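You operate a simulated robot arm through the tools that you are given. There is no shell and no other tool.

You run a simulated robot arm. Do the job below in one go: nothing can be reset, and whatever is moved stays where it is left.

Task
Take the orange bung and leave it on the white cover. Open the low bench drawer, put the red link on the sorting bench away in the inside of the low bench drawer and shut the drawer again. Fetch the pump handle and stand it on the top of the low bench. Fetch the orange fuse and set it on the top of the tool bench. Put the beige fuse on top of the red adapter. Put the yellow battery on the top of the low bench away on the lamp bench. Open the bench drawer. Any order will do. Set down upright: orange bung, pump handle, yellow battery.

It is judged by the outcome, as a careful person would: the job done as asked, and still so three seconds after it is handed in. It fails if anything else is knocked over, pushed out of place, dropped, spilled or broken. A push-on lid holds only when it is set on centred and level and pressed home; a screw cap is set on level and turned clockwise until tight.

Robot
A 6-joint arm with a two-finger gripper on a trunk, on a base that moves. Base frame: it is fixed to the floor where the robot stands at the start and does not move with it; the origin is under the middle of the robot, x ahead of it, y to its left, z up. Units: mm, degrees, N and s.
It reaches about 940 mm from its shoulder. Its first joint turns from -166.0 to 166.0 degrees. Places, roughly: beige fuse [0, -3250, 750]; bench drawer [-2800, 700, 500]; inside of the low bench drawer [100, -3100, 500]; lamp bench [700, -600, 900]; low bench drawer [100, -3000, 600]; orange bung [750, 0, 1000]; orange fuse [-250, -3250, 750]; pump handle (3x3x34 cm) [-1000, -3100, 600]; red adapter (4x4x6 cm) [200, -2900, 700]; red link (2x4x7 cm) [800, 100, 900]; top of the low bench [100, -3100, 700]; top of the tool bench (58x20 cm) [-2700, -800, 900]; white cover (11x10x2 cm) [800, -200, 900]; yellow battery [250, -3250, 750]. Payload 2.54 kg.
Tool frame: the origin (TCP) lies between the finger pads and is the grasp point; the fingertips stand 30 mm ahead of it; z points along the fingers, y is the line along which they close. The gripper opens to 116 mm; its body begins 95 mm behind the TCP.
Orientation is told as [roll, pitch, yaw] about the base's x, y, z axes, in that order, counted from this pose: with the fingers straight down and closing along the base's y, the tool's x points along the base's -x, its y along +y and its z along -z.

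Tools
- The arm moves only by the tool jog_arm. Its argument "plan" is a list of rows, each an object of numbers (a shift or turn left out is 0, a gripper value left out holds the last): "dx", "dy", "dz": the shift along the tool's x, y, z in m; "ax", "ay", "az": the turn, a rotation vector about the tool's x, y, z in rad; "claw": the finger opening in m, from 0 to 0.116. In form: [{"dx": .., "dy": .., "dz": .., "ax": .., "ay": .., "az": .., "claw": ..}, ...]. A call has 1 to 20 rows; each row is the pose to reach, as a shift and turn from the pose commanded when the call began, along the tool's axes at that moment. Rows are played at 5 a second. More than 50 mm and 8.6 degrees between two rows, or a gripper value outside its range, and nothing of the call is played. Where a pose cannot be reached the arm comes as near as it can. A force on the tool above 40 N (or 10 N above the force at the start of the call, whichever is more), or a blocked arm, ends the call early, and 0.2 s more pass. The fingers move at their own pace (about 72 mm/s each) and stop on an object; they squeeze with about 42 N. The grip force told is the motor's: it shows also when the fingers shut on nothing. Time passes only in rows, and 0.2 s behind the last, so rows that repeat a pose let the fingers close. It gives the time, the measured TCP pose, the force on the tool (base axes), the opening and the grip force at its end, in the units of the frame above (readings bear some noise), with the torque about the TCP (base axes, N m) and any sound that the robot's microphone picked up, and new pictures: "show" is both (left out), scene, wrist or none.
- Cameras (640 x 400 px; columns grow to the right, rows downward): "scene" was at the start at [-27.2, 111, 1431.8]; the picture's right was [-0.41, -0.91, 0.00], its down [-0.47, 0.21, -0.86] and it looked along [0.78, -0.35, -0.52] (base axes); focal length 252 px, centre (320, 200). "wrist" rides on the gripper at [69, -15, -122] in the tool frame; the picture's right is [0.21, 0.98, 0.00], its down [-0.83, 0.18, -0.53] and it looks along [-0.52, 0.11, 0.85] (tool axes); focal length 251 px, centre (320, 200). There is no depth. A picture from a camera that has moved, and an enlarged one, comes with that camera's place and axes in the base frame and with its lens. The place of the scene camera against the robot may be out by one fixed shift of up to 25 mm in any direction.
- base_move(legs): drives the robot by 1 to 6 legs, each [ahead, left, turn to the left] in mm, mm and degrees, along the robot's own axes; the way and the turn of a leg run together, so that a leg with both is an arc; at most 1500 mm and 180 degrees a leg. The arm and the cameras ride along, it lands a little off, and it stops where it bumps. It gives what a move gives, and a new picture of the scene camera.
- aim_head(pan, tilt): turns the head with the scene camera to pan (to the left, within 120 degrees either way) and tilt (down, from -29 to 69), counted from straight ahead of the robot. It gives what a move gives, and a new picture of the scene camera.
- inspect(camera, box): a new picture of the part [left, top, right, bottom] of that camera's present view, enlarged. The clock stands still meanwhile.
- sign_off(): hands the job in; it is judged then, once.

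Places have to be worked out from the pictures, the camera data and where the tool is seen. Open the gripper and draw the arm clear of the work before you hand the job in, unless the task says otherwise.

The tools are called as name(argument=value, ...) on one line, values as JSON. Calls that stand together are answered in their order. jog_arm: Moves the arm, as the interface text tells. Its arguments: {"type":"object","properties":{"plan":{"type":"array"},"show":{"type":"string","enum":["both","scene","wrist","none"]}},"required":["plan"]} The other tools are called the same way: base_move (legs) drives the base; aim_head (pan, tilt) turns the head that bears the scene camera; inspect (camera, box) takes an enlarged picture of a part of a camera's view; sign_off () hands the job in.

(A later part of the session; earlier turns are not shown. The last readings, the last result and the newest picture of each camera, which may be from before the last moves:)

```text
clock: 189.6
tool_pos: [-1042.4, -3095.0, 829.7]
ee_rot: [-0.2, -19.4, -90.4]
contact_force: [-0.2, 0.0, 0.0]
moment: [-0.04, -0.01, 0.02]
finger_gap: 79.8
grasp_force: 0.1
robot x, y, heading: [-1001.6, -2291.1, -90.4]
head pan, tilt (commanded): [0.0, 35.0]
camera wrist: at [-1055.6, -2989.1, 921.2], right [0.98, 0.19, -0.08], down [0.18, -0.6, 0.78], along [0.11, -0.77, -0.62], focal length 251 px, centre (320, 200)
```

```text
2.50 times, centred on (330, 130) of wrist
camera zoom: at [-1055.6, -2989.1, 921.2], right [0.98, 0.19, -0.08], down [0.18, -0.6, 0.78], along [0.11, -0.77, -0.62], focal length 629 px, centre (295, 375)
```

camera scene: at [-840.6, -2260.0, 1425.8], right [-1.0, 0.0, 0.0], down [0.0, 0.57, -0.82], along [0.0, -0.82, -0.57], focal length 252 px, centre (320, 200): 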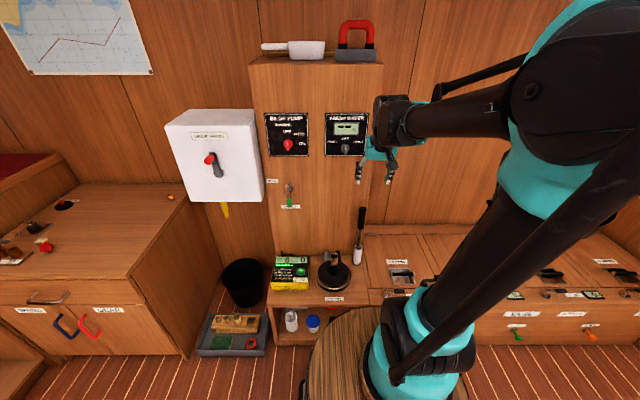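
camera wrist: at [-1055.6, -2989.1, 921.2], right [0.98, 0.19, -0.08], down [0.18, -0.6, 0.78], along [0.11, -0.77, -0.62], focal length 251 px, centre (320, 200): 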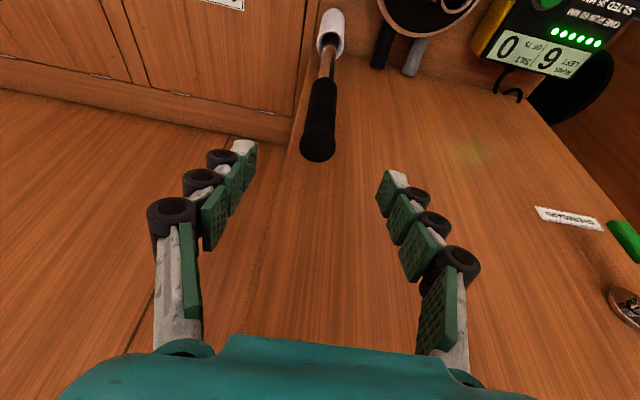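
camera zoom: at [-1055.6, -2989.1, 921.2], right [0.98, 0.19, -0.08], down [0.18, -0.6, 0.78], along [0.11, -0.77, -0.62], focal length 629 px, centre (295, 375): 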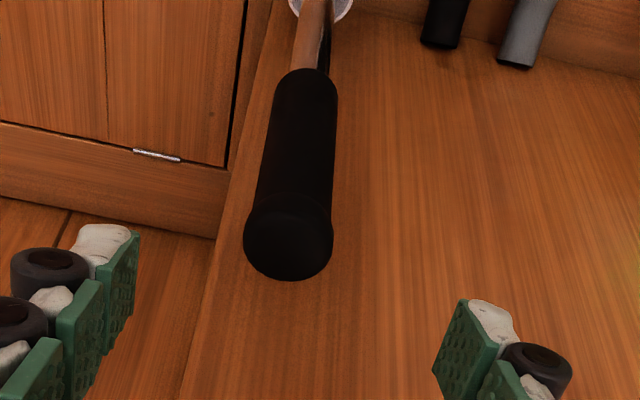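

Aligned: grip top reads (-1041, -3143, 736). I advance 147 mm along the tool axis and close on the grip.

jog_arm(plan=[{"dx": 0.001, "dy": 0.001, "dz": 0.045}, {"dx": 0.002, "dy": 0.002, "dz": 0.09}, {"dx": 0.003, "dy": 0.002, "dz": 0.125}, {"dx": 0.003, "dy": 0.002, "dz": 0.147}, {"dx": 0.003, "dy": 0.002, "dz": 0.147}], show="wrist")

jog_arm(plan=[{"claw": 0.055}, {"claw": 0.035}, {"claw": 0.02}, {"claw": 0.02}, {"claw": 0.02}])

```text
clock: 190.8
tool_pos: [-1040.8, -3139.0, 692.3]
ee_rot: [-0.2, -19.4, -90.4]
contact_force: [0.3, 0.4, 0.2]
moment: [-0.05, 0.02, 0.04]
finger_gap: 79.9
grasp_force: 0.1
robot x, y, heading: [-999.5, -2282.9, -90.3]
head pan, tilt (commanded): [0.0, 35.0]
camera wrist: at [-1054.3, -3032.9, 783.9], right [0.98, 0.19, -0.08], down [0.18, -0.6, 0.78], along [0.11, -0.77, -0.62], focal length 251 px, centre (320, 200)
```

wrist: 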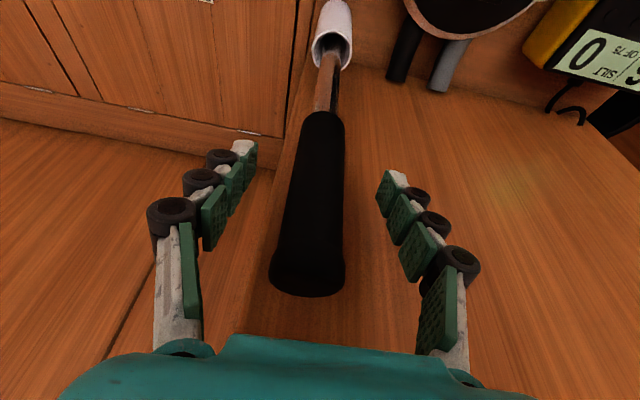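

```text
clock: 192.0
tool_pos: [-1038.9, -3137.7, 692.4]
ee_rot: [-0.2, -19.4, -90.5]
contact_force: [0.4, -0.3, -0.4]
moment: [-0.04, 0.03, 0.0]
finger_gap: 28.4
grasp_force: 42.1
robot x, y, heading: [-1003.8, -2292.2, -89.9]
head pan, tilt (commanded): [0.0, 35.0]
camera scene: at [-840.6, -2260.2, 1425.8], right [-1.0, 0.0, 0.0], down [0.0, 0.57, -0.82], along [0.0, -0.82, -0.57], focal length 252 px, centre (320, 200)
camera wrist: at [-1054.3, -3033.0, 784.1], right [0.98, 0.19, -0.08], down [0.18, -0.6, 0.78], along [0.11, -0.77, -0.62], focal length 251 px, centre (320, 200)
```

scene: 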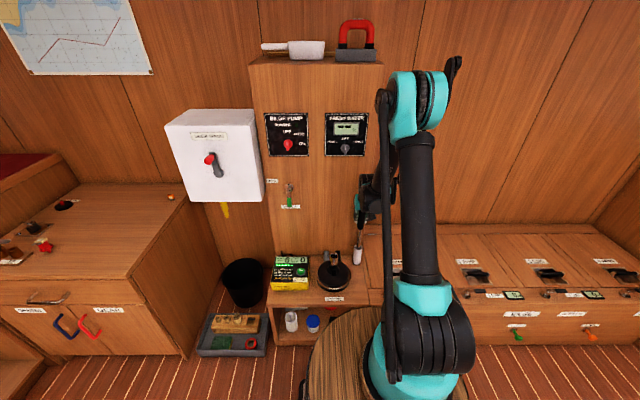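
wrist: 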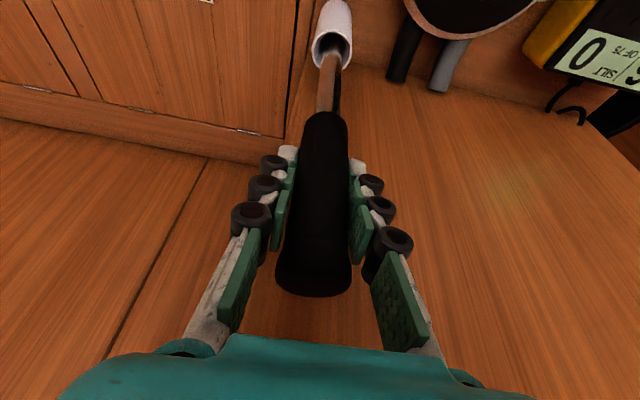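

Gripped at 28 mm with 42 N. I lift it straight up, slowly, out of the holder.

jog_arm(plan=[{"dx": -0.005, "dz": -0.0141}, {"dx": -0.01, "dz": -0.0283}, {"dx": -0.0166, "dz": -0.0472}, {"dx": -0.0249, "dz": -0.0707}, {"dx": -0.0332, "dz": -0.0943}])

```text
clock: 193.2
tool_pos: [-1040.9, -3140.0, 792.3]
ee_rot: [-0.2, -19.4, -90.4]
contact_force: [-0.2, -0.6, -1.5]
moment: [0.02, 0.03, -0.01]
finger_gap: 28.5
grasp_force: 42.0
robot x, y, heading: [-1004.7, -2285.0, -90.4]
head pan, tilt (commanded): [0.0, 35.0]
camera scene: at [-840.6, -2260.4, 1425.8], right [-1.0, 0.0, 0.0], down [0.0, 0.57, -0.82], along [0.0, -0.82, -0.57], focal length 252 px, centre (320, 200)
camera wrist: at [-1055.2, -3034.4, 884.0], right [0.98, 0.19, -0.08], down [0.18, -0.6, 0.78], along [0.11, -0.77, -0.62], focal length 251 px, centre (320, 200)
```

scene: 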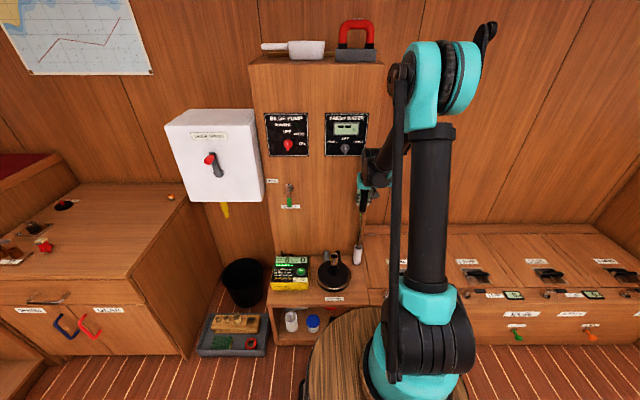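
wrist: 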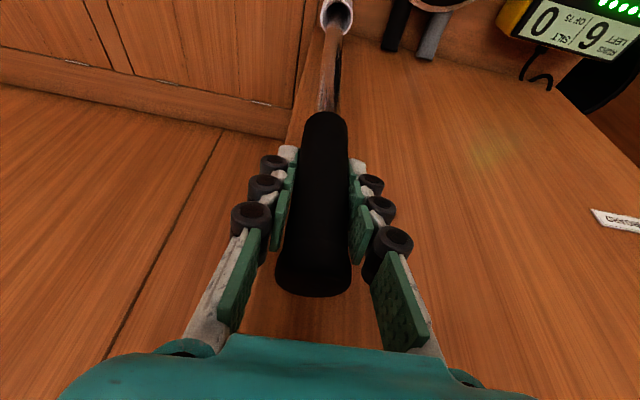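

It slides out freely and the grip holds. I lift another 110 mm until the rod's end is clear of the holder.

jog_arm(plan=[{"dx": -0.0083, "dz": -0.0236}, {"dx": -0.0166, "dz": -0.0472}, {"dx": -0.0249, "dz": -0.0707}, {"dx": -0.0332, "dz": -0.0943}, {"dx": -0.0398, "dz": -0.1132}])

inspect(camera="scene", box=[320, 130, 420, 270])

```text
clock: 194.4
tool_pos: [-1040.1, -3139.3, 912.5]
ee_rot: [-0.2, -19.4, -90.4]
contact_force: [-0.1, -0.3, -2.1]
moment: [0.02, -0.03, 0.03]
finger_gap: 28.7
grasp_force: 41.7
robot x, y, heading: [-1000.7, -2289.1, -90.3]
head pan, tilt (commanded): [0.0, 35.0]
camera scene: at [-840.6, -2260.4, 1425.8], right [-1.0, 0.0, 0.0], down [0.0, 0.57, -0.82], along [0.0, -0.82, -0.57], focal length 252 px, centre (320, 200)
camera wrist: at [-1053.7, -3034.1, 1004.0], right [0.98, 0.19, -0.08], down [0.18, -0.6, 0.78], along [0.11, -0.77, -0.62], focal length 251 px, centre (320, 200)
```

scene: 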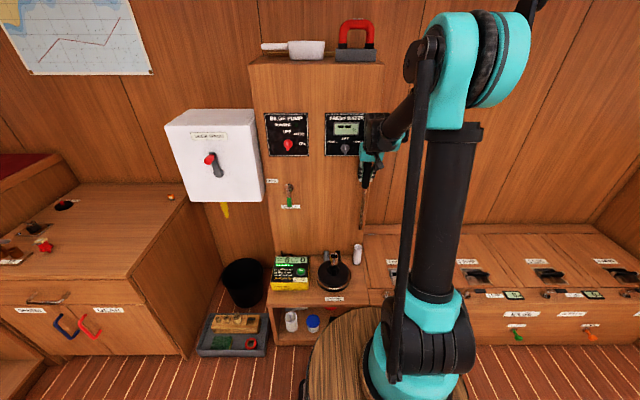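
wrist: 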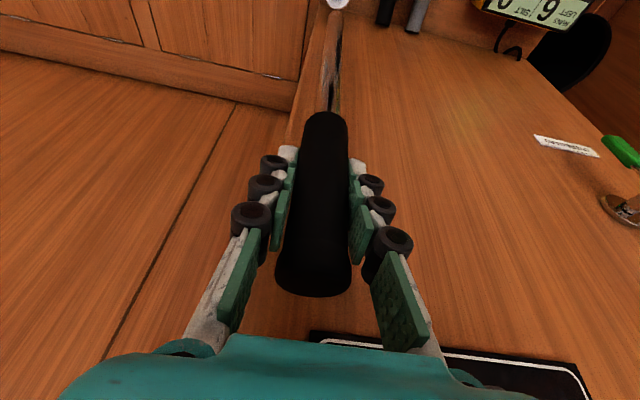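

```text
2.86 times, centred on (370, 200) of scene
camera zoom: at [-840.6, -2260.4, 1425.8], right [-1.0, 0.0, 0.0], down [0.0, 0.57, -0.82], along [0.0, -0.82, -0.57], focal length 721 px, centre (177, 200)
```

zoom: 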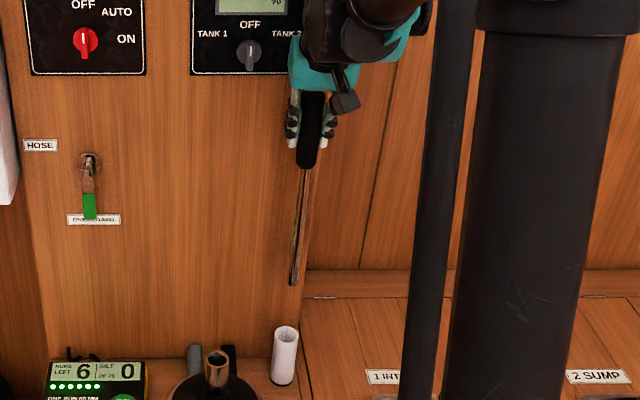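

The handle is clear of its holder. I draw it back and up to a carrying pose above the robot's front.

jog_arm(plan=[{"dx": 0.0215, "dz": -0.0358}, {"dx": 0.043, "dz": -0.0717}, {"dx": 0.0646, "dz": -0.1075}, {"dx": 0.0861, "dz": -0.1434}, {"dx": 0.1077, "dz": -0.1792}, {"dx": 0.1292, "dz": -0.2151}, {"dx": 0.1507, "dz": -0.2509}, {"dx": 0.1723, "dz": -0.2868}, {"dx": 0.1938, "dz": -0.3226}], show="wrist")

base_move(legs=[[0, 1010, 0.4]])

```text
clock: 196.4
tool_pos: [-1036.0, -2848.5, 1151.3]
ee_rot: [-0.2, -19.4, -90.4]
contact_force: [0.1, -0.1, -1.9]
moment: [0.02, 0.02, 0.02]
finger_gap: 28.8
grasp_force: 41.8
robot x, y, heading: [-1000.5, -2284.9, -90.1]
head pan, tilt (commanded): [0.0, 35.0]
camera wrist: at [-1050.1, -2742.8, 1243.3], right [0.98, 0.19, -0.08], down [0.18, -0.6, 0.78], along [0.11, -0.77, -0.62], focal length 251 px, centre (320, 200)
```

wrist: 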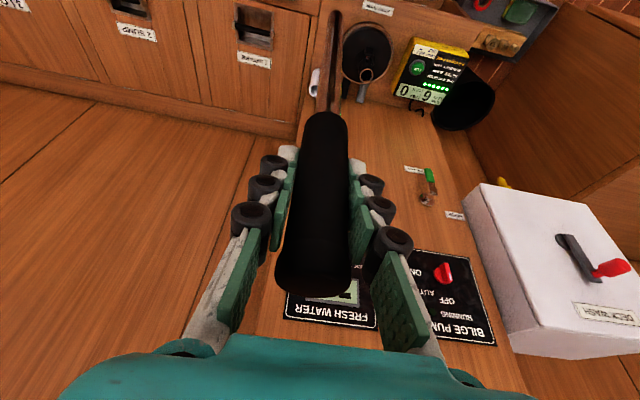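

```text
clock: 201.6
tool_pos: [-23.8, -2847.9, 1152.0]
ee_rot: [-0.2, -19.4, -89.7]
contact_force: [-0.8, 0.1, -1.9]
moment: [0.01, 0.01, 0.04]
finger_gap: 28.6
grasp_force: 41.8
robot x, y, heading: [2.7, -2287.6, -89.5]
head pan, tilt (commanded): [0.0, 35.0]
camera scene: at [164.2, -2257.0, 1425.8], right [-1.0, -0.01, 0.0], down [0.0, 0.57, -0.82], along [0.01, -0.82, -0.57], focal length 252 px, centre (320, 200)
```

scene: 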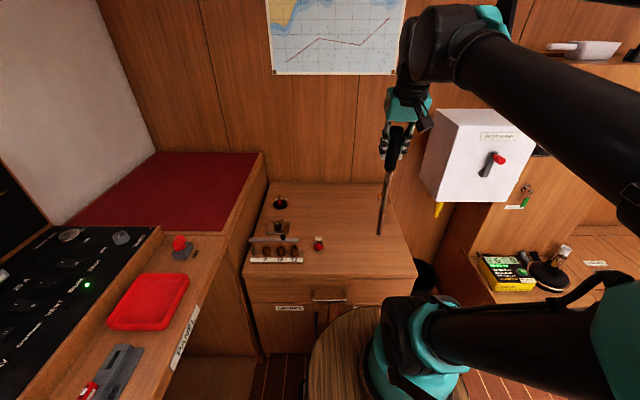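

I check how vertical the handle hangs by measuring it in the scene view.

inspect(camera="scene", box=[340, 100, 440, 250])

jog_arm(plan=[{"dx": -0.005, "dz": 0.002}], show="wrist")

inspect(camera="wrist", box=[240, 0, 440, 300])

```text
2.67 times, centred on (390, 175) of scene
camera zoom: at [164.2, -2257.0, 1425.8], right [-1.0, -0.01, 0.0], down [0.0, 0.57, -0.82], along [0.01, -0.82, -0.57], focal length 673 px, centre (133, 267)
```

zoom: 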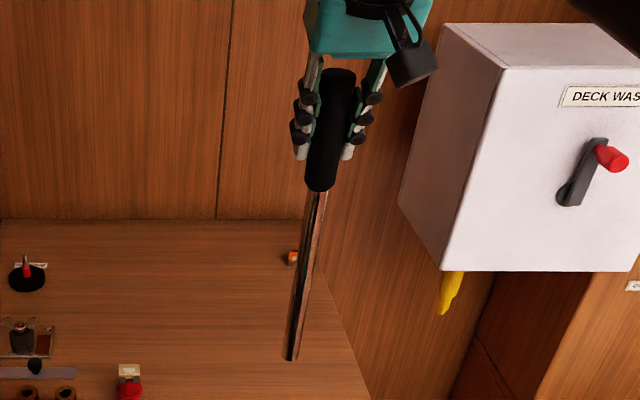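

```text
clock: 202.0
tool_pos: [-24.2, -2853.2, 1150.3]
ee_rot: [-0.3, -19.4, -89.8]
contact_force: [0.3, 1.0, -2.1]
moment: [-0.04, -0.02, -0.03]
finger_gap: 28.8
grasp_force: 42.4
robot x, y, heading: [2.1, -2289.7, -89.6]
head pan, tilt (commanded): [0.0, 35.0]
camera wrist: at [-39.9, -2747.6, 1242.3], right [0.98, 0.21, -0.07], down [0.19, -0.6, 0.78], along [0.11, -0.77, -0.62], focal length 251 px, centre (320, 200)
```

wrist: 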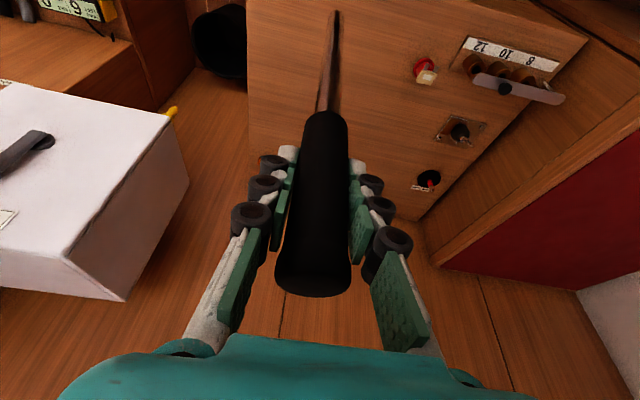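

```text
1.33 times, centred on (340, 150) of wrist
camera zoom: at [-39.9, -2747.6, 1242.3], right [0.98, 0.21, -0.07], down [0.19, -0.6, 0.78], along [0.11, -0.77, -0.62], focal length 335 px, centre (293, 267)
```

zoom: 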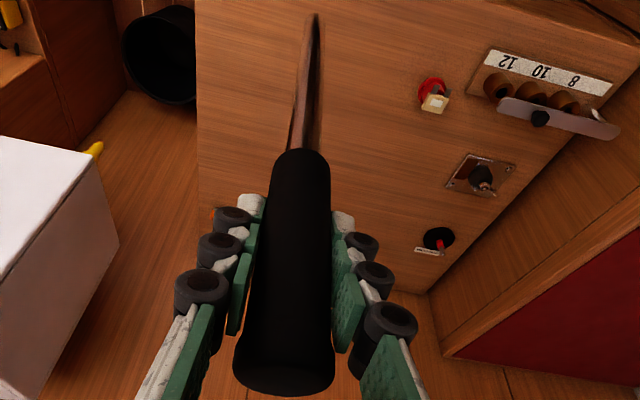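

In this view the handle is within about 0.3° of vertical sideways, but a lean towards or away from me can't be seen. I yaw the tool 60° about the vertical so that the scene camera shows that lean too.

jog_arm(plan=[{"ax": -0.0435, "az": -0.1234}, {"ax": -0.087, "az": -0.2468}, {"ax": -0.1305, "az": -0.3702}, {"ax": -0.174, "az": -0.4936}, {"ax": -0.2175, "az": -0.617}, {"ax": -0.261, "az": -0.7404}, {"ax": -0.3045, "az": -0.8638}, {"ax": -0.348, "az": -0.987}, {"ax": -0.348, "az": -0.987}])

inspect(camera="scene", box=[340, 100, 440, 250])

```text
clock: 204.0
tool_pos: [-24.3, -2852.4, 1150.8]
ee_rot: [-0.1, -19.3, -29.6]
contact_force: [-0.1, 0.7, -2.1]
moment: [0.01, -0.02, -0.01]
finger_gap: 28.6
grasp_force: 41.8
robot x, y, heading: [3.6, -2284.6, -89.7]
head pan, tilt (commanded): [0.0, 35.0]
camera scene: at [164.2, -2257.0, 1425.8], right [-1.0, -0.01, 0.0], down [0.0, 0.57, -0.82], along [0.01, -0.82, -0.57], focal length 252 px, centre (320, 200)
camera wrist: at [-123.3, -2813.6, 1243.6], right [0.31, 0.95, -0.07], down [0.62, -0.14, 0.78], along [0.73, -0.28, -0.63], focal length 251 px, centre (320, 200)
```

scene: 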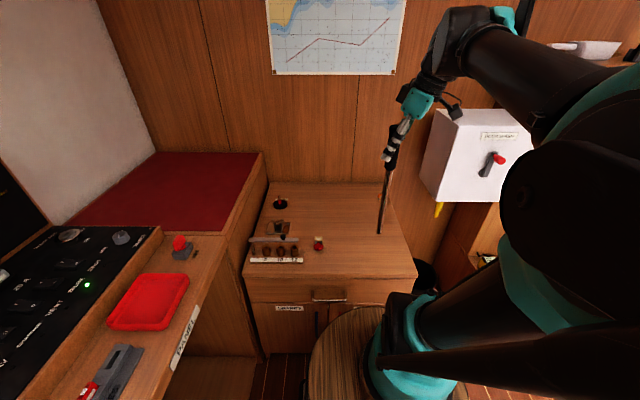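
wrist: 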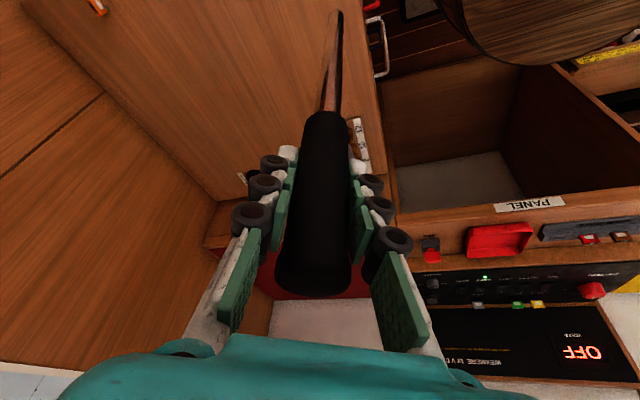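

```text
2.67 times, centred on (390, 175) of scene
camera zoom: at [164.2, -2257.0, 1425.8], right [-1.0, -0.01, 0.0], down [0.0, 0.57, -0.82], along [0.01, -0.82, -0.57], focal length 673 px, centre (133, 267)
```

zoom: 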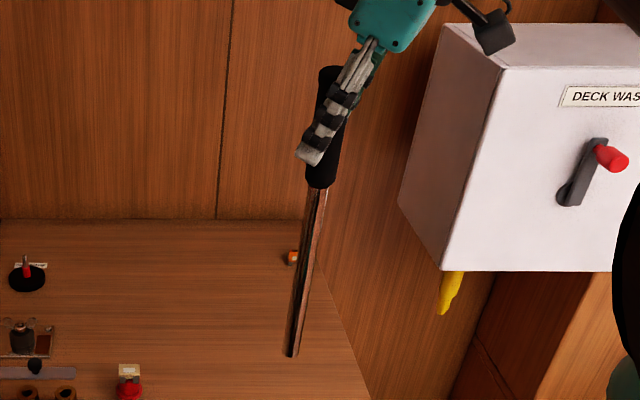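

In this second view the rod's slope also fits a vertical within about 0.3°, so the handle hangs straight. I turn the tool back, correcting the small 0.4° sideways lean.

jog_arm(plan=[{"ax": 0.0435, "az": 0.1234}, {"ax": 0.087, "az": 0.2468}, {"ax": 0.1305, "az": 0.3702}, {"ax": 0.174, "az": 0.4936}, {"ax": 0.2175, "az": 0.617}, {"ax": 0.261, "az": 0.7404}, {"ax": 0.3045, "az": 0.8638}, {"ax": 0.348, "az": 0.987}], show="none")

jog_arm(plan=[{"dx": -0.035, "dy": 0.02, "dz": 0.012, "ax": -0.0066, "az": 0.0023}, {"dx": -0.07, "dy": 0.04, "dz": 0.024, "ax": -0.0066, "az": 0.0023}, {"dx": -0.105, "dy": 0.06, "dz": 0.037, "ax": -0.0066, "az": 0.0023}, {"dx": -0.14, "dy": 0.08, "dz": 0.049, "ax": -0.0066, "az": 0.0023}, {"dx": -0.175, "dy": 0.1, "dz": 0.061, "ax": -0.0066, "az": 0.0023}, {"dx": -0.21, "dy": 0.12, "dz": 0.074, "ax": -0.0066, "az": 0.0023}, {"dx": -0.245, "dy": 0.14, "dz": 0.086, "ax": -0.0066, "az": 0.0023}, {"dx": -0.281, "dy": 0.154, "dz": 0.099, "ax": -0.0066, "az": 0.0023}])

```text
clock: 205.8
tool_pos: [-25.3, -2853.9, 1151.1]
ee_rot: [-0.2, -19.4, -89.9]
contact_force: [0.1, -0.6, -1.7]
moment: [-0.01, 0.0, 0.02]
finger_gap: 28.9
grasp_force: 41.6
robot x, y, heading: [3.5, -2290.0, -89.6]
head pan, tilt (commanded): [0.0, 35.0]
```

```text
clock: 207.6
tool_pos: [130.4, -3148.1, 1151.0]
ee_rot: [0.2, -19.4, -89.9]
contact_force: [-0.1, 0.6, -1.8]
moment: [-0.08, -0.02, -0.01]
finger_gap: 28.7
grasp_force: 42.3
robot x, y, heading: [5.6, -2287.0, -89.8]
head pan, tilt (commanded): [0.0, 35.0]
camera scene: at [164.1, -2256.6, 1425.8], right [-1.0, -0.01, 0.0], down [0.0, 0.57, -0.82], along [0.01, -0.82, -0.57], focal length 252 px, centre (320, 200)
camera wrist: at [113.9, -3042.8, 1242.8], right [0.98, 0.21, -0.07], down [0.18, -0.6, 0.78], along [0.12, -0.77, -0.62], focal length 251 px, centre (320, 200)
```

scene: 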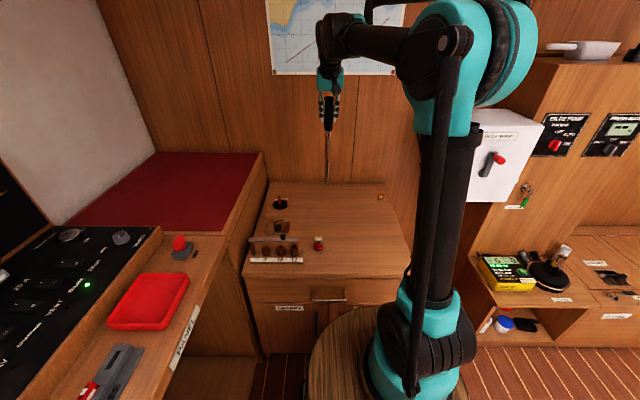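
wrist: 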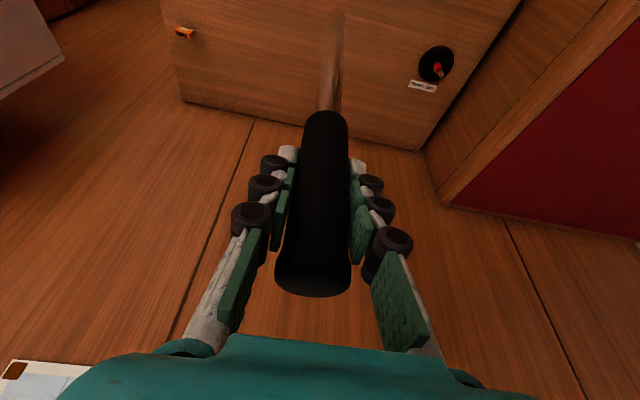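

Over the spot at (130, -3148). I check the handle's slope once more in the scene view.

inspect(camera="scene", box=[290, 80, 370, 200])

```text
3.33 times, centred on (330, 140) of scene
camera zoom: at [164.1, -2256.6, 1425.8], right [-1.0, -0.01, 0.0], down [0.0, 0.57, -0.82], along [0.01, -0.82, -0.57], focal length 842 px, centre (287, 400)
```

zoom: 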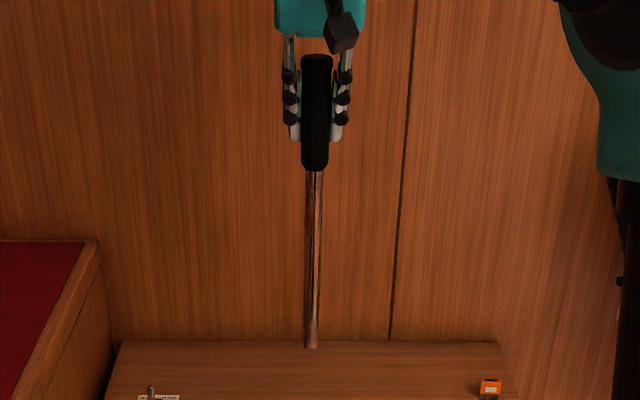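

Slope matches a vertical to about 0.1°. I lower it straight down to about z 1006, then go slowly.

jog_arm(plan=[{"dx": 0.0116, "dz": 0.033}, {"dx": 0.0232, "dz": 0.066}, {"dx": 0.0349, "dz": 0.099}, {"dx": 0.0432, "dz": 0.1226}, {"dx": 0.0481, "dz": 0.1367}])

inspect(camera="scene", box=[290, 110, 390, 260])

```text
clock: 208.8
tool_pos: [130.4, -3151.2, 1004.5]
ee_rot: [0.2, -19.4, -89.8]
contact_force: [-0.1, 0.4, -2.8]
moment: [-0.01, 0.0, 0.02]
finger_gap: 28.4
grasp_force: 41.8
robot x, y, heading: [1.4, -2288.0, -89.4]
head pan, tilt (commanded): [0.0, 35.0]
camera scene: at [164.2, -2257.0, 1425.8], right [-1.0, -0.01, 0.0], down [0.0, 0.57, -0.82], along [0.01, -0.82, -0.57], focal length 252 px, centre (320, 200)
camera wrist: at [115.2, -3045.1, 1097.1], right [0.98, 0.21, -0.07], down [0.18, -0.6, 0.78], along [0.12, -0.77, -0.62], focal length 251 px, centre (320, 200)
```

scene: 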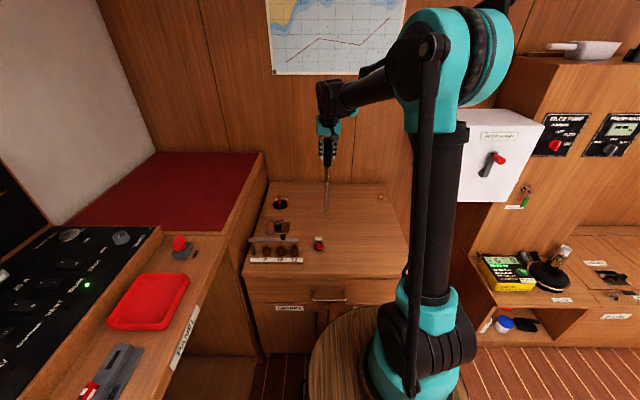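
wrist: 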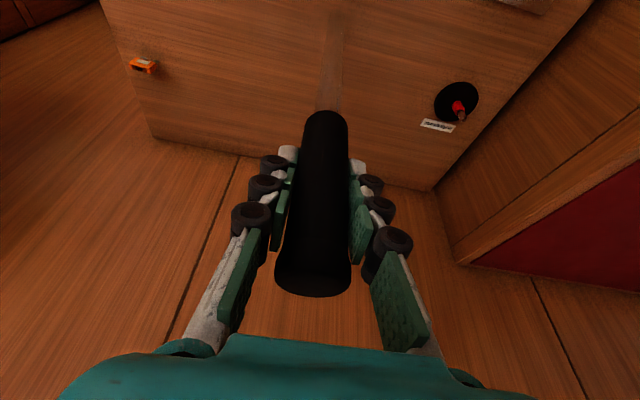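

```text
2.67 times, centred on (340, 185) of scene
camera zoom: at [164.2, -2257.0, 1425.8], right [-1.0, -0.01, 0.0], down [0.0, 0.57, -0.82], along [0.01, -0.82, -0.57], focal length 673 px, centre (267, 240)
```

zoom: 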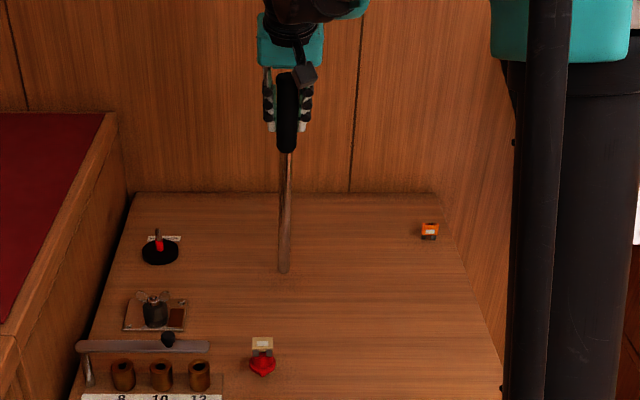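

The spot is free all around. I lower in small steps to find the bench top.

jog_arm(plan=[{"dx": 0.0017, "dz": 0.0047}, {"dx": 0.0033, "dz": 0.0094}, {"dx": 0.0043, "dz": 0.0123}, {"dx": 0.005, "dz": 0.0141}], show="none")

jog_arm(plan=[{"dx": 0.0003, "dz": 0.0009}, {"dx": 0.0007, "dz": 0.0019}, {"dx": 0.001, "dz": 0.0028}, {"dx": 0.0013, "dz": 0.0038}], show="none")

```text
clock: 209.8
tool_pos: [131.3, -3151.1, 990.7]
ee_rot: [0.1, -19.4, -89.9]
contact_force: [0.8, -0.4, -1.2]
moment: [0.01, 0.02, -0.01]
finger_gap: 28.7
grasp_force: 42.2
robot x, y, heading: [3.9, -2289.7, -89.8]
head pan, tilt (commanded): [0.0, 35.0]
```

```text
clock: 210.8
tool_pos: [130.3, -3149.5, 986.2]
ee_rot: [0.1, -19.4, -89.9]
contact_force: [-0.5, 0.5, -1.9]
moment: [-0.04, 0.02, 0.01]
finger_gap: 28.6
grasp_force: 42.0
robot x, y, heading: [-1.3, -2286.4, -89.7]
head pan, tilt (commanded): [0.0, 35.0]
```

No contact at z 986; I continue millimetre by millimetre.

jog_arm(plan=[{"dx": 0.0003, "dz": 0.0009}, {"dx": 0.0007, "dz": 0.0019}, {"dx": 0.001, "dz": 0.0028}, {"dx": 0.0013, "dz": 0.0038}, {"dx": 0.0017, "dz": 0.0047}], show="none")

jog_arm(plan=[{"dz": 0.0}], show="scene")

```text
clock: 211.9
tool_pos: [132.1, -3150.2, 984.2]
ee_rot: [0.2, -19.6, -89.9]
contact_force: [1.3, 2.5, 20.2]
moment: [0.63, -0.04, 0.01]
finger_gap: 28.5
grasp_force: 42.1
robot x, y, heading: [2.8, -2286.5, -89.7]
head pan, tilt (commanded): [0.0, 35.0]
stopped in row 5: the force on the tool passed its limit at 44 N (the readings are from after the stop); the commanded pose is now the measured one
```

```text
clock: 212.3
tool_pos: [131.1, -3150.0, 983.6]
ee_rot: [0.2, -19.6, -89.9]
contact_force: [0.5, 0.6, 26.8]
moment: [0.27, -0.01, -0.01]
finger_gap: 28.3
grasp_force: 41.6
robot x, y, heading: [6.5, -2282.3, -89.8]
head pan, tilt (commanded): [0.0, 35.0]
camera scene: at [164.1, -2256.0, 1425.8], right [-1.0, -0.01, 0.0], down [0.0, 0.57, -0.82], along [0.01, -0.82, -0.57], focal length 252 px, centre (320, 200)
```

scene: 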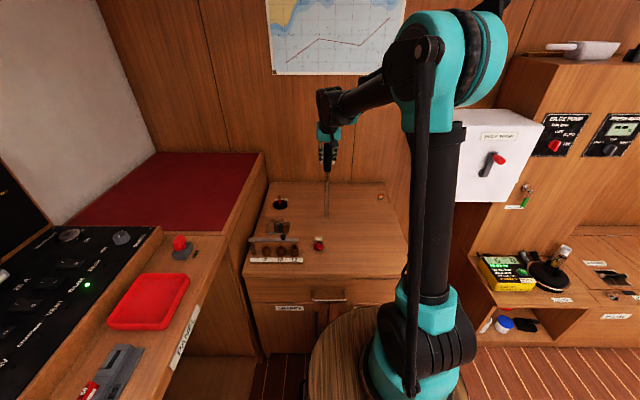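

The rod's end stands on the bench (27 N, little moment). I relieve the pressure by about a millimetre and check the force before opening.

jog_arm(plan=[{"dx": -0.0002, "dz": -0.0005}, {"dx": -0.0003, "dz": -0.0009}, {"dx": -0.0003, "dz": -0.0009}], show="none")

```text
clock: 213.1
tool_pos: [130.8, -3150.5, 984.8]
ee_rot: [0.3, -19.6, -89.9]
contact_force: [-0.4, -1.2, 11.2]
moment: [-0.43, 0.03, -0.03]
finger_gap: 28.7
grasp_force: 42.1
robot x, y, heading: [2.0, -2286.3, -89.7]
head pan, tilt (commanded): [0.0, 35.0]
```

Pressure is down to 11 N. I ease off half a millimetre more and open the fingers.

jog_arm(plan=[{"dx": -0.0001, "dz": -0.0004}, {"dx": -0.0001, "dz": -0.0004}, {"dx": -0.0001, "dz": -0.0004, "claw": 0.033}, {"dx": -0.0001, "dz": -0.0004, "claw": 0.04}, {"dx": -0.0001, "dz": -0.0004, "claw": 0.06}, {"dx": -0.0001, "dz": -0.0004, "claw": 0.08}, {"dx": -0.0001, "dz": -0.0004, "claw": 0.08}])

inspect(camera="scene", box=[280, 110, 380, 260])

```text
clock: 214.7
tool_pos: [131.3, -3149.5, 983.7]
ee_rot: [0.2, -19.5, -89.9]
contact_force: [1.1, -0.7, 0.0]
moment: [-0.02, -0.03, -0.02]
finger_gap: 80.2
grasp_force: 0.1
robot x, y, heading: [2.0, -2286.5, -89.8]
head pan, tilt (commanded): [0.0, 35.0]
camera scene: at [164.2, -2257.0, 1425.8], right [-1.0, -0.01, 0.0], down [0.0, 0.57, -0.82], along [0.01, -0.82, -0.57], focal length 252 px, centre (320, 200)
camera wrist: at [115.0, -3044.4, 1076.2], right [0.98, 0.21, -0.07], down [0.18, -0.6, 0.78], along [0.12, -0.77, -0.62], focal length 251 px, centre (320, 200)
```

scene: 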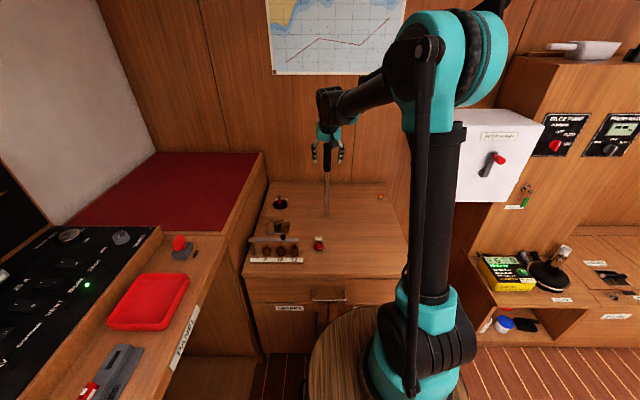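
wrist: 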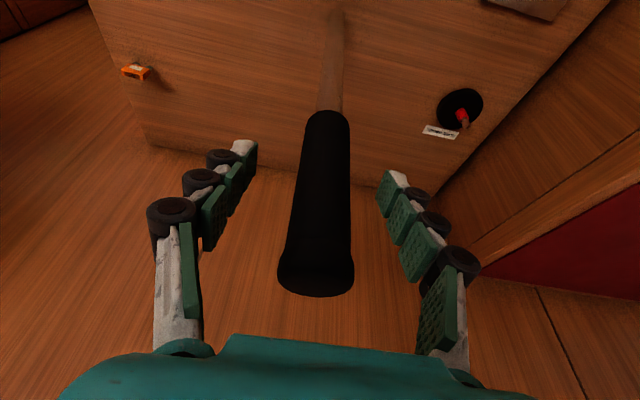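

```text
2.67 times, centred on (330, 185) of scene
camera zoom: at [164.2, -2257.0, 1425.8], right [-1.0, -0.01, 0.0], down [0.0, 0.57, -0.82], along [0.01, -0.82, -0.57], focal length 673 px, centre (293, 240)
```

zoom: 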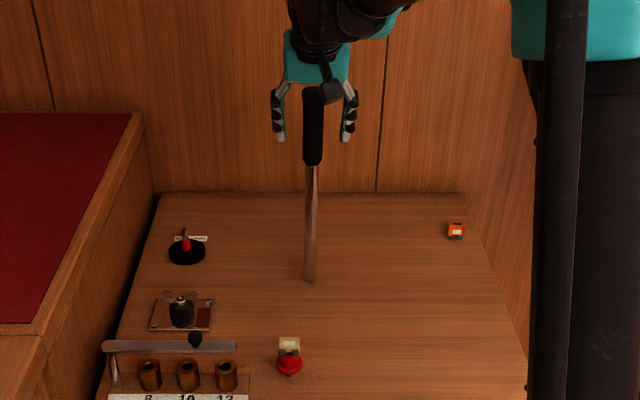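

The handle stands freely upright. I withdraw slowly along the tool axis, up and away from it.

jog_arm(plan=[{"dz": -0.015}, {"dz": -0.03}, {"dz": -0.05}, {"dz": -0.075}, {"dz": -0.105}, {"dz": -0.14}, {"dz": -0.175}])

inspect(camera="scene", box=[240, 110, 420, 280])

```text
clock: 216.3
tool_pos: [130.1, -3090.4, 1150.8]
ee_rot: [0.1, -19.5, -89.9]
contact_force: [-0.1, -0.4, 0.2]
moment: [0.03, 0.0, -0.03]
finger_gap: 80.0
grasp_force: 0.1
robot x, y, heading: [4.4, -2287.8, -89.7]
head pan, tilt (commanded): [0.0, 35.0]
camera scene: at [164.2, -2257.2, 1425.8], right [-1.0, -0.01, 0.0], down [0.0, 0.57, -0.82], along [0.01, -0.82, -0.57], focal length 252 px, centre (320, 200)
camera wrist: at [114.7, -2984.8, 1241.9], right [0.98, 0.21, -0.07], down [0.18, -0.6, 0.78], along [0.12, -0.77, -0.62], focal length 251 px, centre (320, 200)
```

scene: 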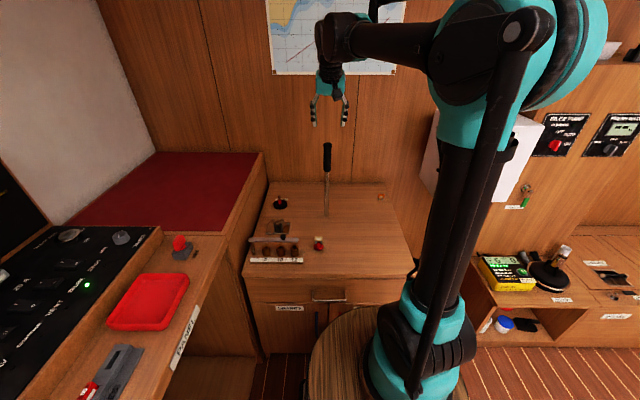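
wrist: 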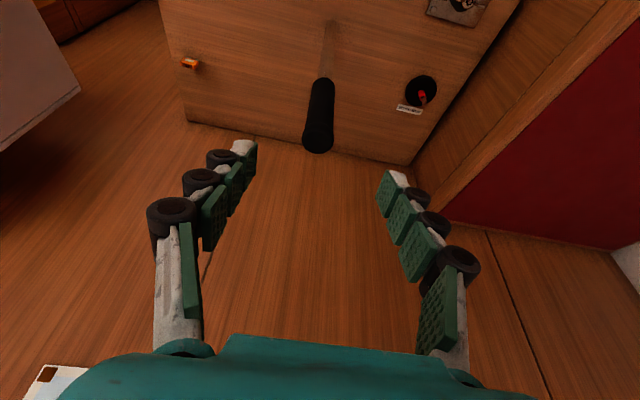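

```text
2.35 times, centred on (330, 195) of scene
camera zoom: at [164.2, -2257.2, 1425.8], right [-1.0, -0.01, 0.0], down [0.0, 0.57, -0.82], along [0.01, -0.82, -0.57], focal length 594 px, centre (296, 212)
```

zoom: 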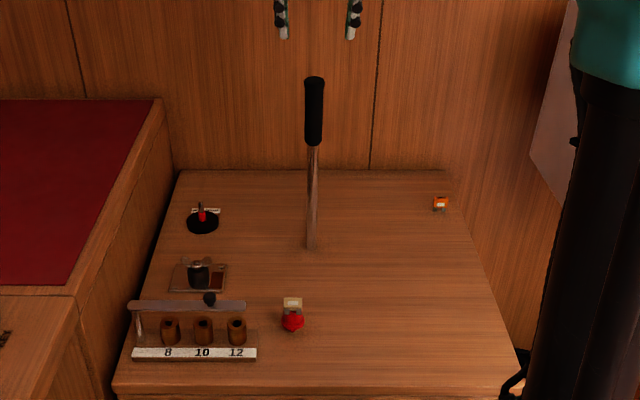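

The pump handle stands upright on the low bench. Next the orange fuse: I draw the arm back clear of the handle, then shift the base a little right and ahead.

jog_arm(plan=[{"dx": 0.043, "dz": -0.02}, {"dx": 0.087, "dz": -0.04}, {"dx": 0.13, "dz": -0.055, "dy": -0.01}, {"dx": 0.174, "dz": -0.065, "dy": -0.03}, {"dx": 0.217, "dz": -0.076, "dy": -0.06}], show="none")

base_move(legs=[[0, -70, -0.2], [55, 0, 0]])

```text
refused: row 5 steps farther than a row can; nothing moved
```

```text
clock: 217.9
tool_pos: [56.6, -3146.1, 1150.4]
ee_rot: [0.3, -19.5, -90.1]
contact_force: [-0.6, 0.2, 0.3]
moment: [0.01, 0.0, 0.0]
finger_gap: 79.8
grasp_force: 0.0
robot x, y, heading: [-66.6, -2344.3, -89.9]
head pan, tilt (commanded): [0.0, 35.0]
camera scene: at [93.9, -2313.5, 1425.8], right [-1.0, 0.0, 0.0], down [0.0, 0.57, -0.82], along [0.0, -0.82, -0.57], focal length 252 px, centre (320, 200)
```

scene: 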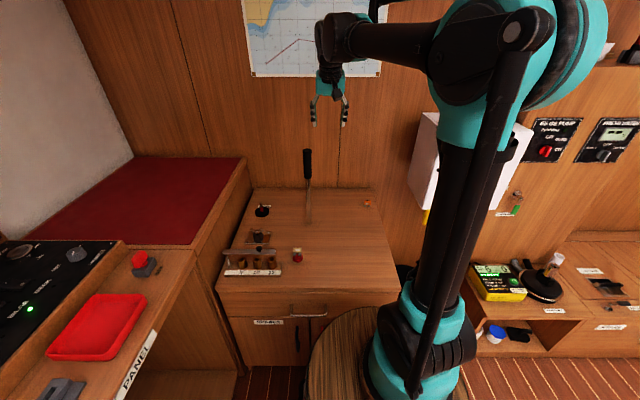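

The arm row was refused but the handle still stands untouched (fingers stayed well above it). Now I move the tool right towards the orange fuse, turning it vertical.

jog_arm(plan=[{"dy": -0.034, "ay": 0.05, "claw": 0.06}, {"dy": -0.068, "dz": 0.015, "dx": -0.004, "ay": 0.11}, {"dy": -0.102, "dz": 0.045, "dx": -0.011, "ay": 0.17}, {"dy": -0.136, "dz": 0.08, "dx": -0.019, "ay": 0.23}, {"dy": -0.166, "dz": 0.115, "dx": -0.027, "ay": 0.29}, {"dy": -0.19, "dz": 0.15, "dx": -0.036, "ay": 0.34}])

inspect(camera="wrist", box=[220, 60, 420, 210])

```text
clock: 219.3
tool_pos: [-132.1, -3227.2, 1022.3]
ee_rot: [0.2, 0.0, -90.0]
contact_force: [0.5, 0.1, 0.9]
moment: [-0.03, 0.03, -0.04]
finger_gap: 60.2
grasp_force: 0.1
robot x, y, heading: [-66.0, -2338.9, -90.2]
head pan, tilt (commanded): [0.0, 35.0]
camera scene: at [94.0, -2312.9, 1425.7], right [-1.0, 0.0, 0.0], down [0.0, 0.57, -0.82], along [0.0, -0.82, -0.57], focal length 252 px, centre (320, 200)
camera wrist: at [-148.3, -3158.4, 1143.0], right [0.98, 0.22, 0.0], down [0.18, -0.83, 0.53], along [0.12, -0.52, -0.84], focal length 251 px, centre (320, 200)
```

scene: 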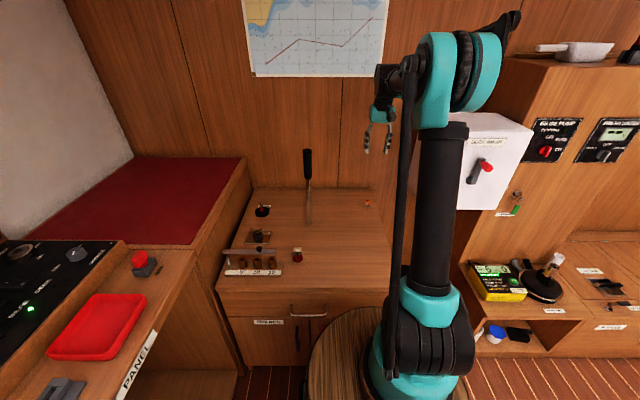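
wrist: 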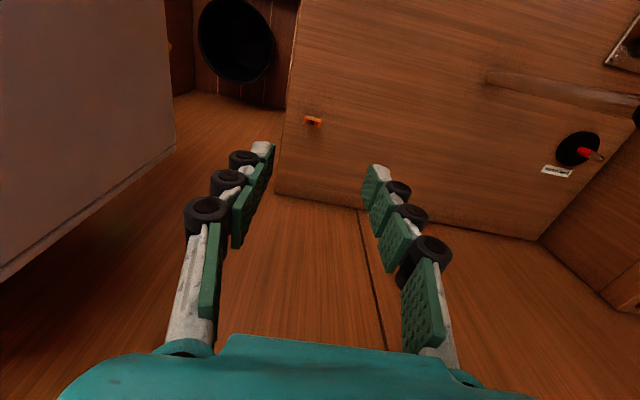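

```text
2.67 times, centred on (320, 135) of wrist
camera zoom: at [-148.3, -3158.4, 1143.0], right [0.98, 0.22, 0.0], down [0.18, -0.83, 0.53], along [0.12, -0.52, -0.84], focal length 670 px, centre (320, 373)
```

zoom: 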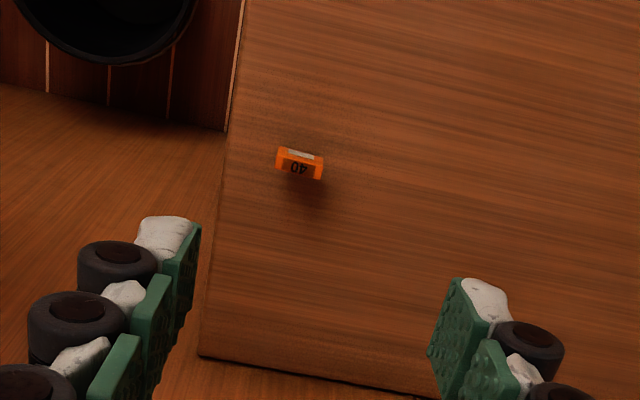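

The orange fuse stands near (-134, -3267), turned about 5.6° clockwise. I align the tool's yaw to it and go down to z 800.

jog_arm(plan=[{"dx": -0.012, "dz": 0.045, "az": 0.04}, {"dx": -0.025, "dz": 0.09, "az": 0.08}, {"dx": -0.04, "dy": -0.002, "dz": 0.135, "az": 0.098}, {"dx": -0.04, "dy": -0.002, "dz": 0.18, "az": 0.098}, {"dx": -0.04, "dy": -0.002, "dz": 0.222, "az": 0.098}], show="wrist")

inspect(camera="wrist", box=[240, 70, 400, 195])

```text
clock: 220.5
tool_pos: [-133.6, -3269.8, 797.1]
ee_rot: [0.2, -0.1, -95.6]
contact_force: [-0.6, 0.0, 0.4]
moment: [0.0, 0.0, -0.02]
finger_gap: 59.8
grasp_force: 0.0
robot x, y, heading: [-66.1, -2341.7, -90.0]
head pan, tilt (commanded): [0.0, 35.0]
camera wrist: at [-144.1, -3200.0, 919.3], right [0.99, 0.12, 0.0], down [0.1, -0.84, 0.54], along [0.07, -0.53, -0.84], focal length 251 px, centre (320, 200)
```

wrist: 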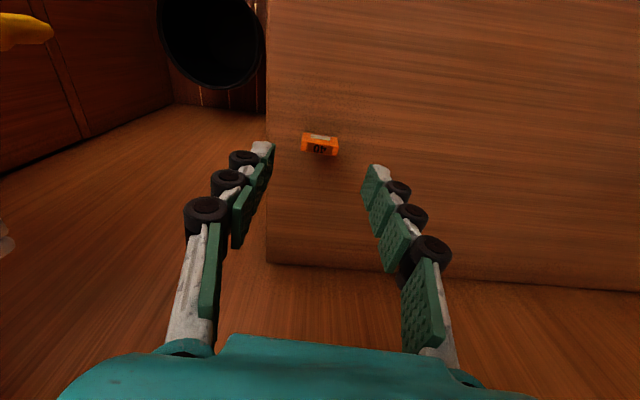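

```text
3.20 times, centred on (320, 132) of wrist
camera zoom: at [-144.1, -3200.0, 919.3], right [0.99, 0.12, 0.0], down [0.1, -0.84, 0.54], along [0.07, -0.53, -0.84], focal length 805 px, centre (320, 416)
```

zoom: 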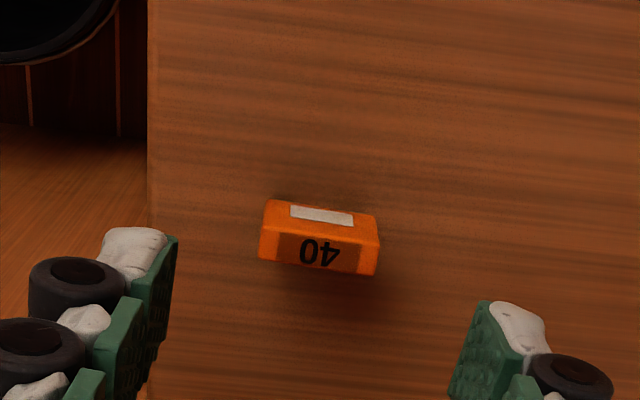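

The fuse is really turned only about 1.5°, so I turn back 4°, then lower to z 742 and close on its sides.

jog_arm(plan=[{"az": -0.07, "dz": 0.015, "dy": -0.001}, {"az": -0.07, "dz": 0.035, "dy": -0.001}, {"az": -0.07, "dz": 0.05, "dy": -0.001}, {"az": -0.07, "dz": 0.055, "dy": -0.001}], show="wrist")

inspect(camera="wrist", box=[240, 80, 400, 205])

```text
clock: 221.5
tool_pos: [-135.6, -3270.9, 743.4]
ee_rot: [0.3, -0.2, -91.6]
contact_force: [-0.1, -0.4, 0.4]
moment: [0.03, 0.0, 0.0]
finger_gap: 59.9
grasp_force: 0.0
robot x, y, heading: [-66.0, -2341.0, -89.6]
head pan, tilt (commanded): [0.0, 35.0]
camera wrist: at [-149.1, -3201.4, 864.3], right [0.98, 0.19, 0.0], down [0.16, -0.83, 0.54], along [0.1, -0.53, -0.84], focal length 251 px, centre (320, 200)
```

wrist: 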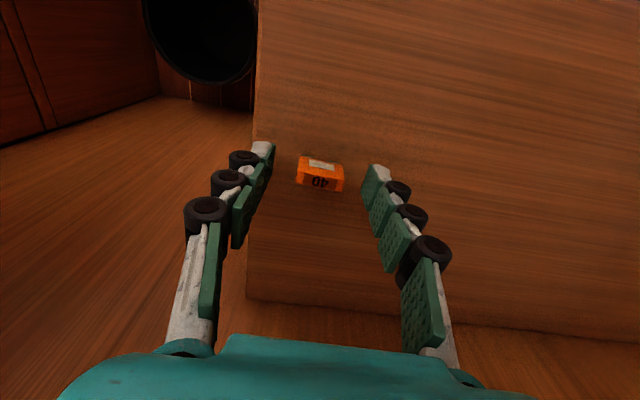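

```text
3.20 times, centred on (320, 142) of wrist
camera zoom: at [-149.1, -3201.4, 864.3], right [0.98, 0.19, 0.0], down [0.16, -0.83, 0.54], along [0.1, -0.53, -0.84], focal length 805 px, centre (320, 384)
```

zoom: 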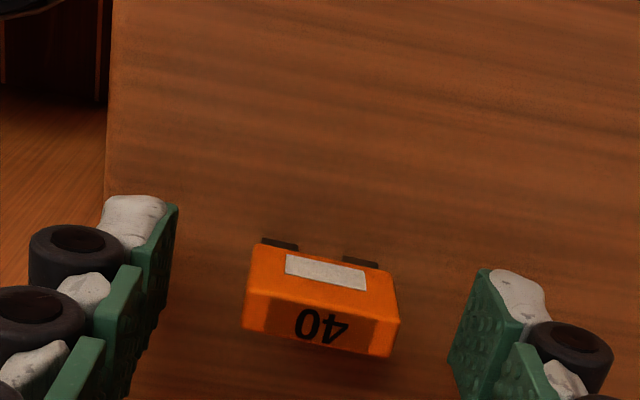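

The fuse sits squarely between the tips. I close on it.

jog_arm(plan=[{"dz": 0.003}, {"dz": 0.003, "claw": 0.04}, {"dz": 0.003, "claw": 0.015}, {"dz": 0.003, "claw": 0.015}, {"dz": 0.003, "claw": 0.015}], show="none")

jog_arm(plan=[{"dz": -0.01}, {"dz": -0.03}, {"dz": -0.07}, {"dz": -0.11}, {"dz": -0.15}], show="wrist")

inspect(camera="wrist", box=[240, 100, 400, 225])

```text
clock: 222.7
tool_pos: [-135.5, -3270.8, 738.5]
ee_rot: [0.2, -0.1, -91.6]
contact_force: [0.8, -0.4, 0.7]
moment: [0.0, -0.01, -0.01]
finger_gap: 26.4
grasp_force: 42.2
robot x, y, heading: [-66.3, -2342.4, -89.9]
head pan, tilt (commanded): [0.0, 35.0]
```

```text
clock: 223.9
tool_pos: [-134.7, -3269.2, 890.7]
ee_rot: [0.2, 0.0, -91.6]
contact_force: [0.1, 0.0, -0.7]
moment: [-0.01, -0.02, -0.02]
finger_gap: 26.3
grasp_force: 41.7
robot x, y, heading: [-66.9, -2342.2, -89.8]
head pan, tilt (commanded): [0.0, 35.0]
camera wrist: at [-148.6, -3201.4, 1012.5], right [0.98, 0.19, 0.0], down [0.16, -0.83, 0.54], along [0.1, -0.53, -0.84], focal length 251 px, centre (320, 200)
```

wrist: 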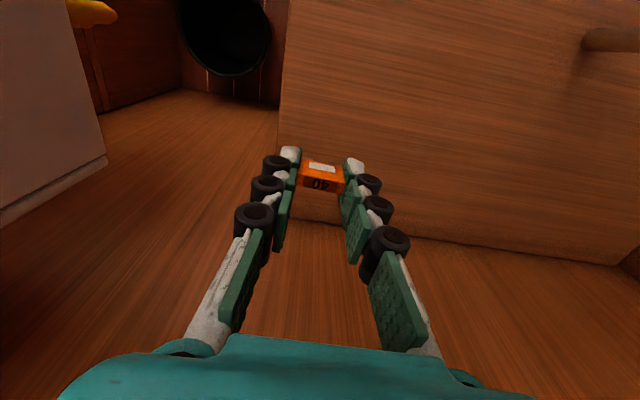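

```text
3.20 times, centred on (320, 162) of wrist
camera zoom: at [-148.6, -3201.4, 1012.5], right [0.98, 0.19, 0.0], down [0.16, -0.83, 0.54], along [0.1, -0.53, -0.84], focal length 805 px, centre (320, 320)
```

zoom: 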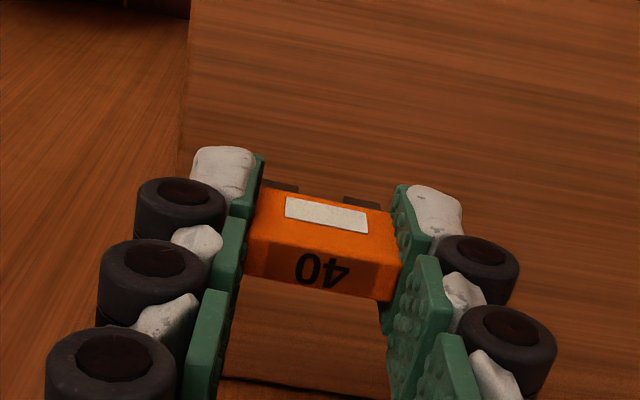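

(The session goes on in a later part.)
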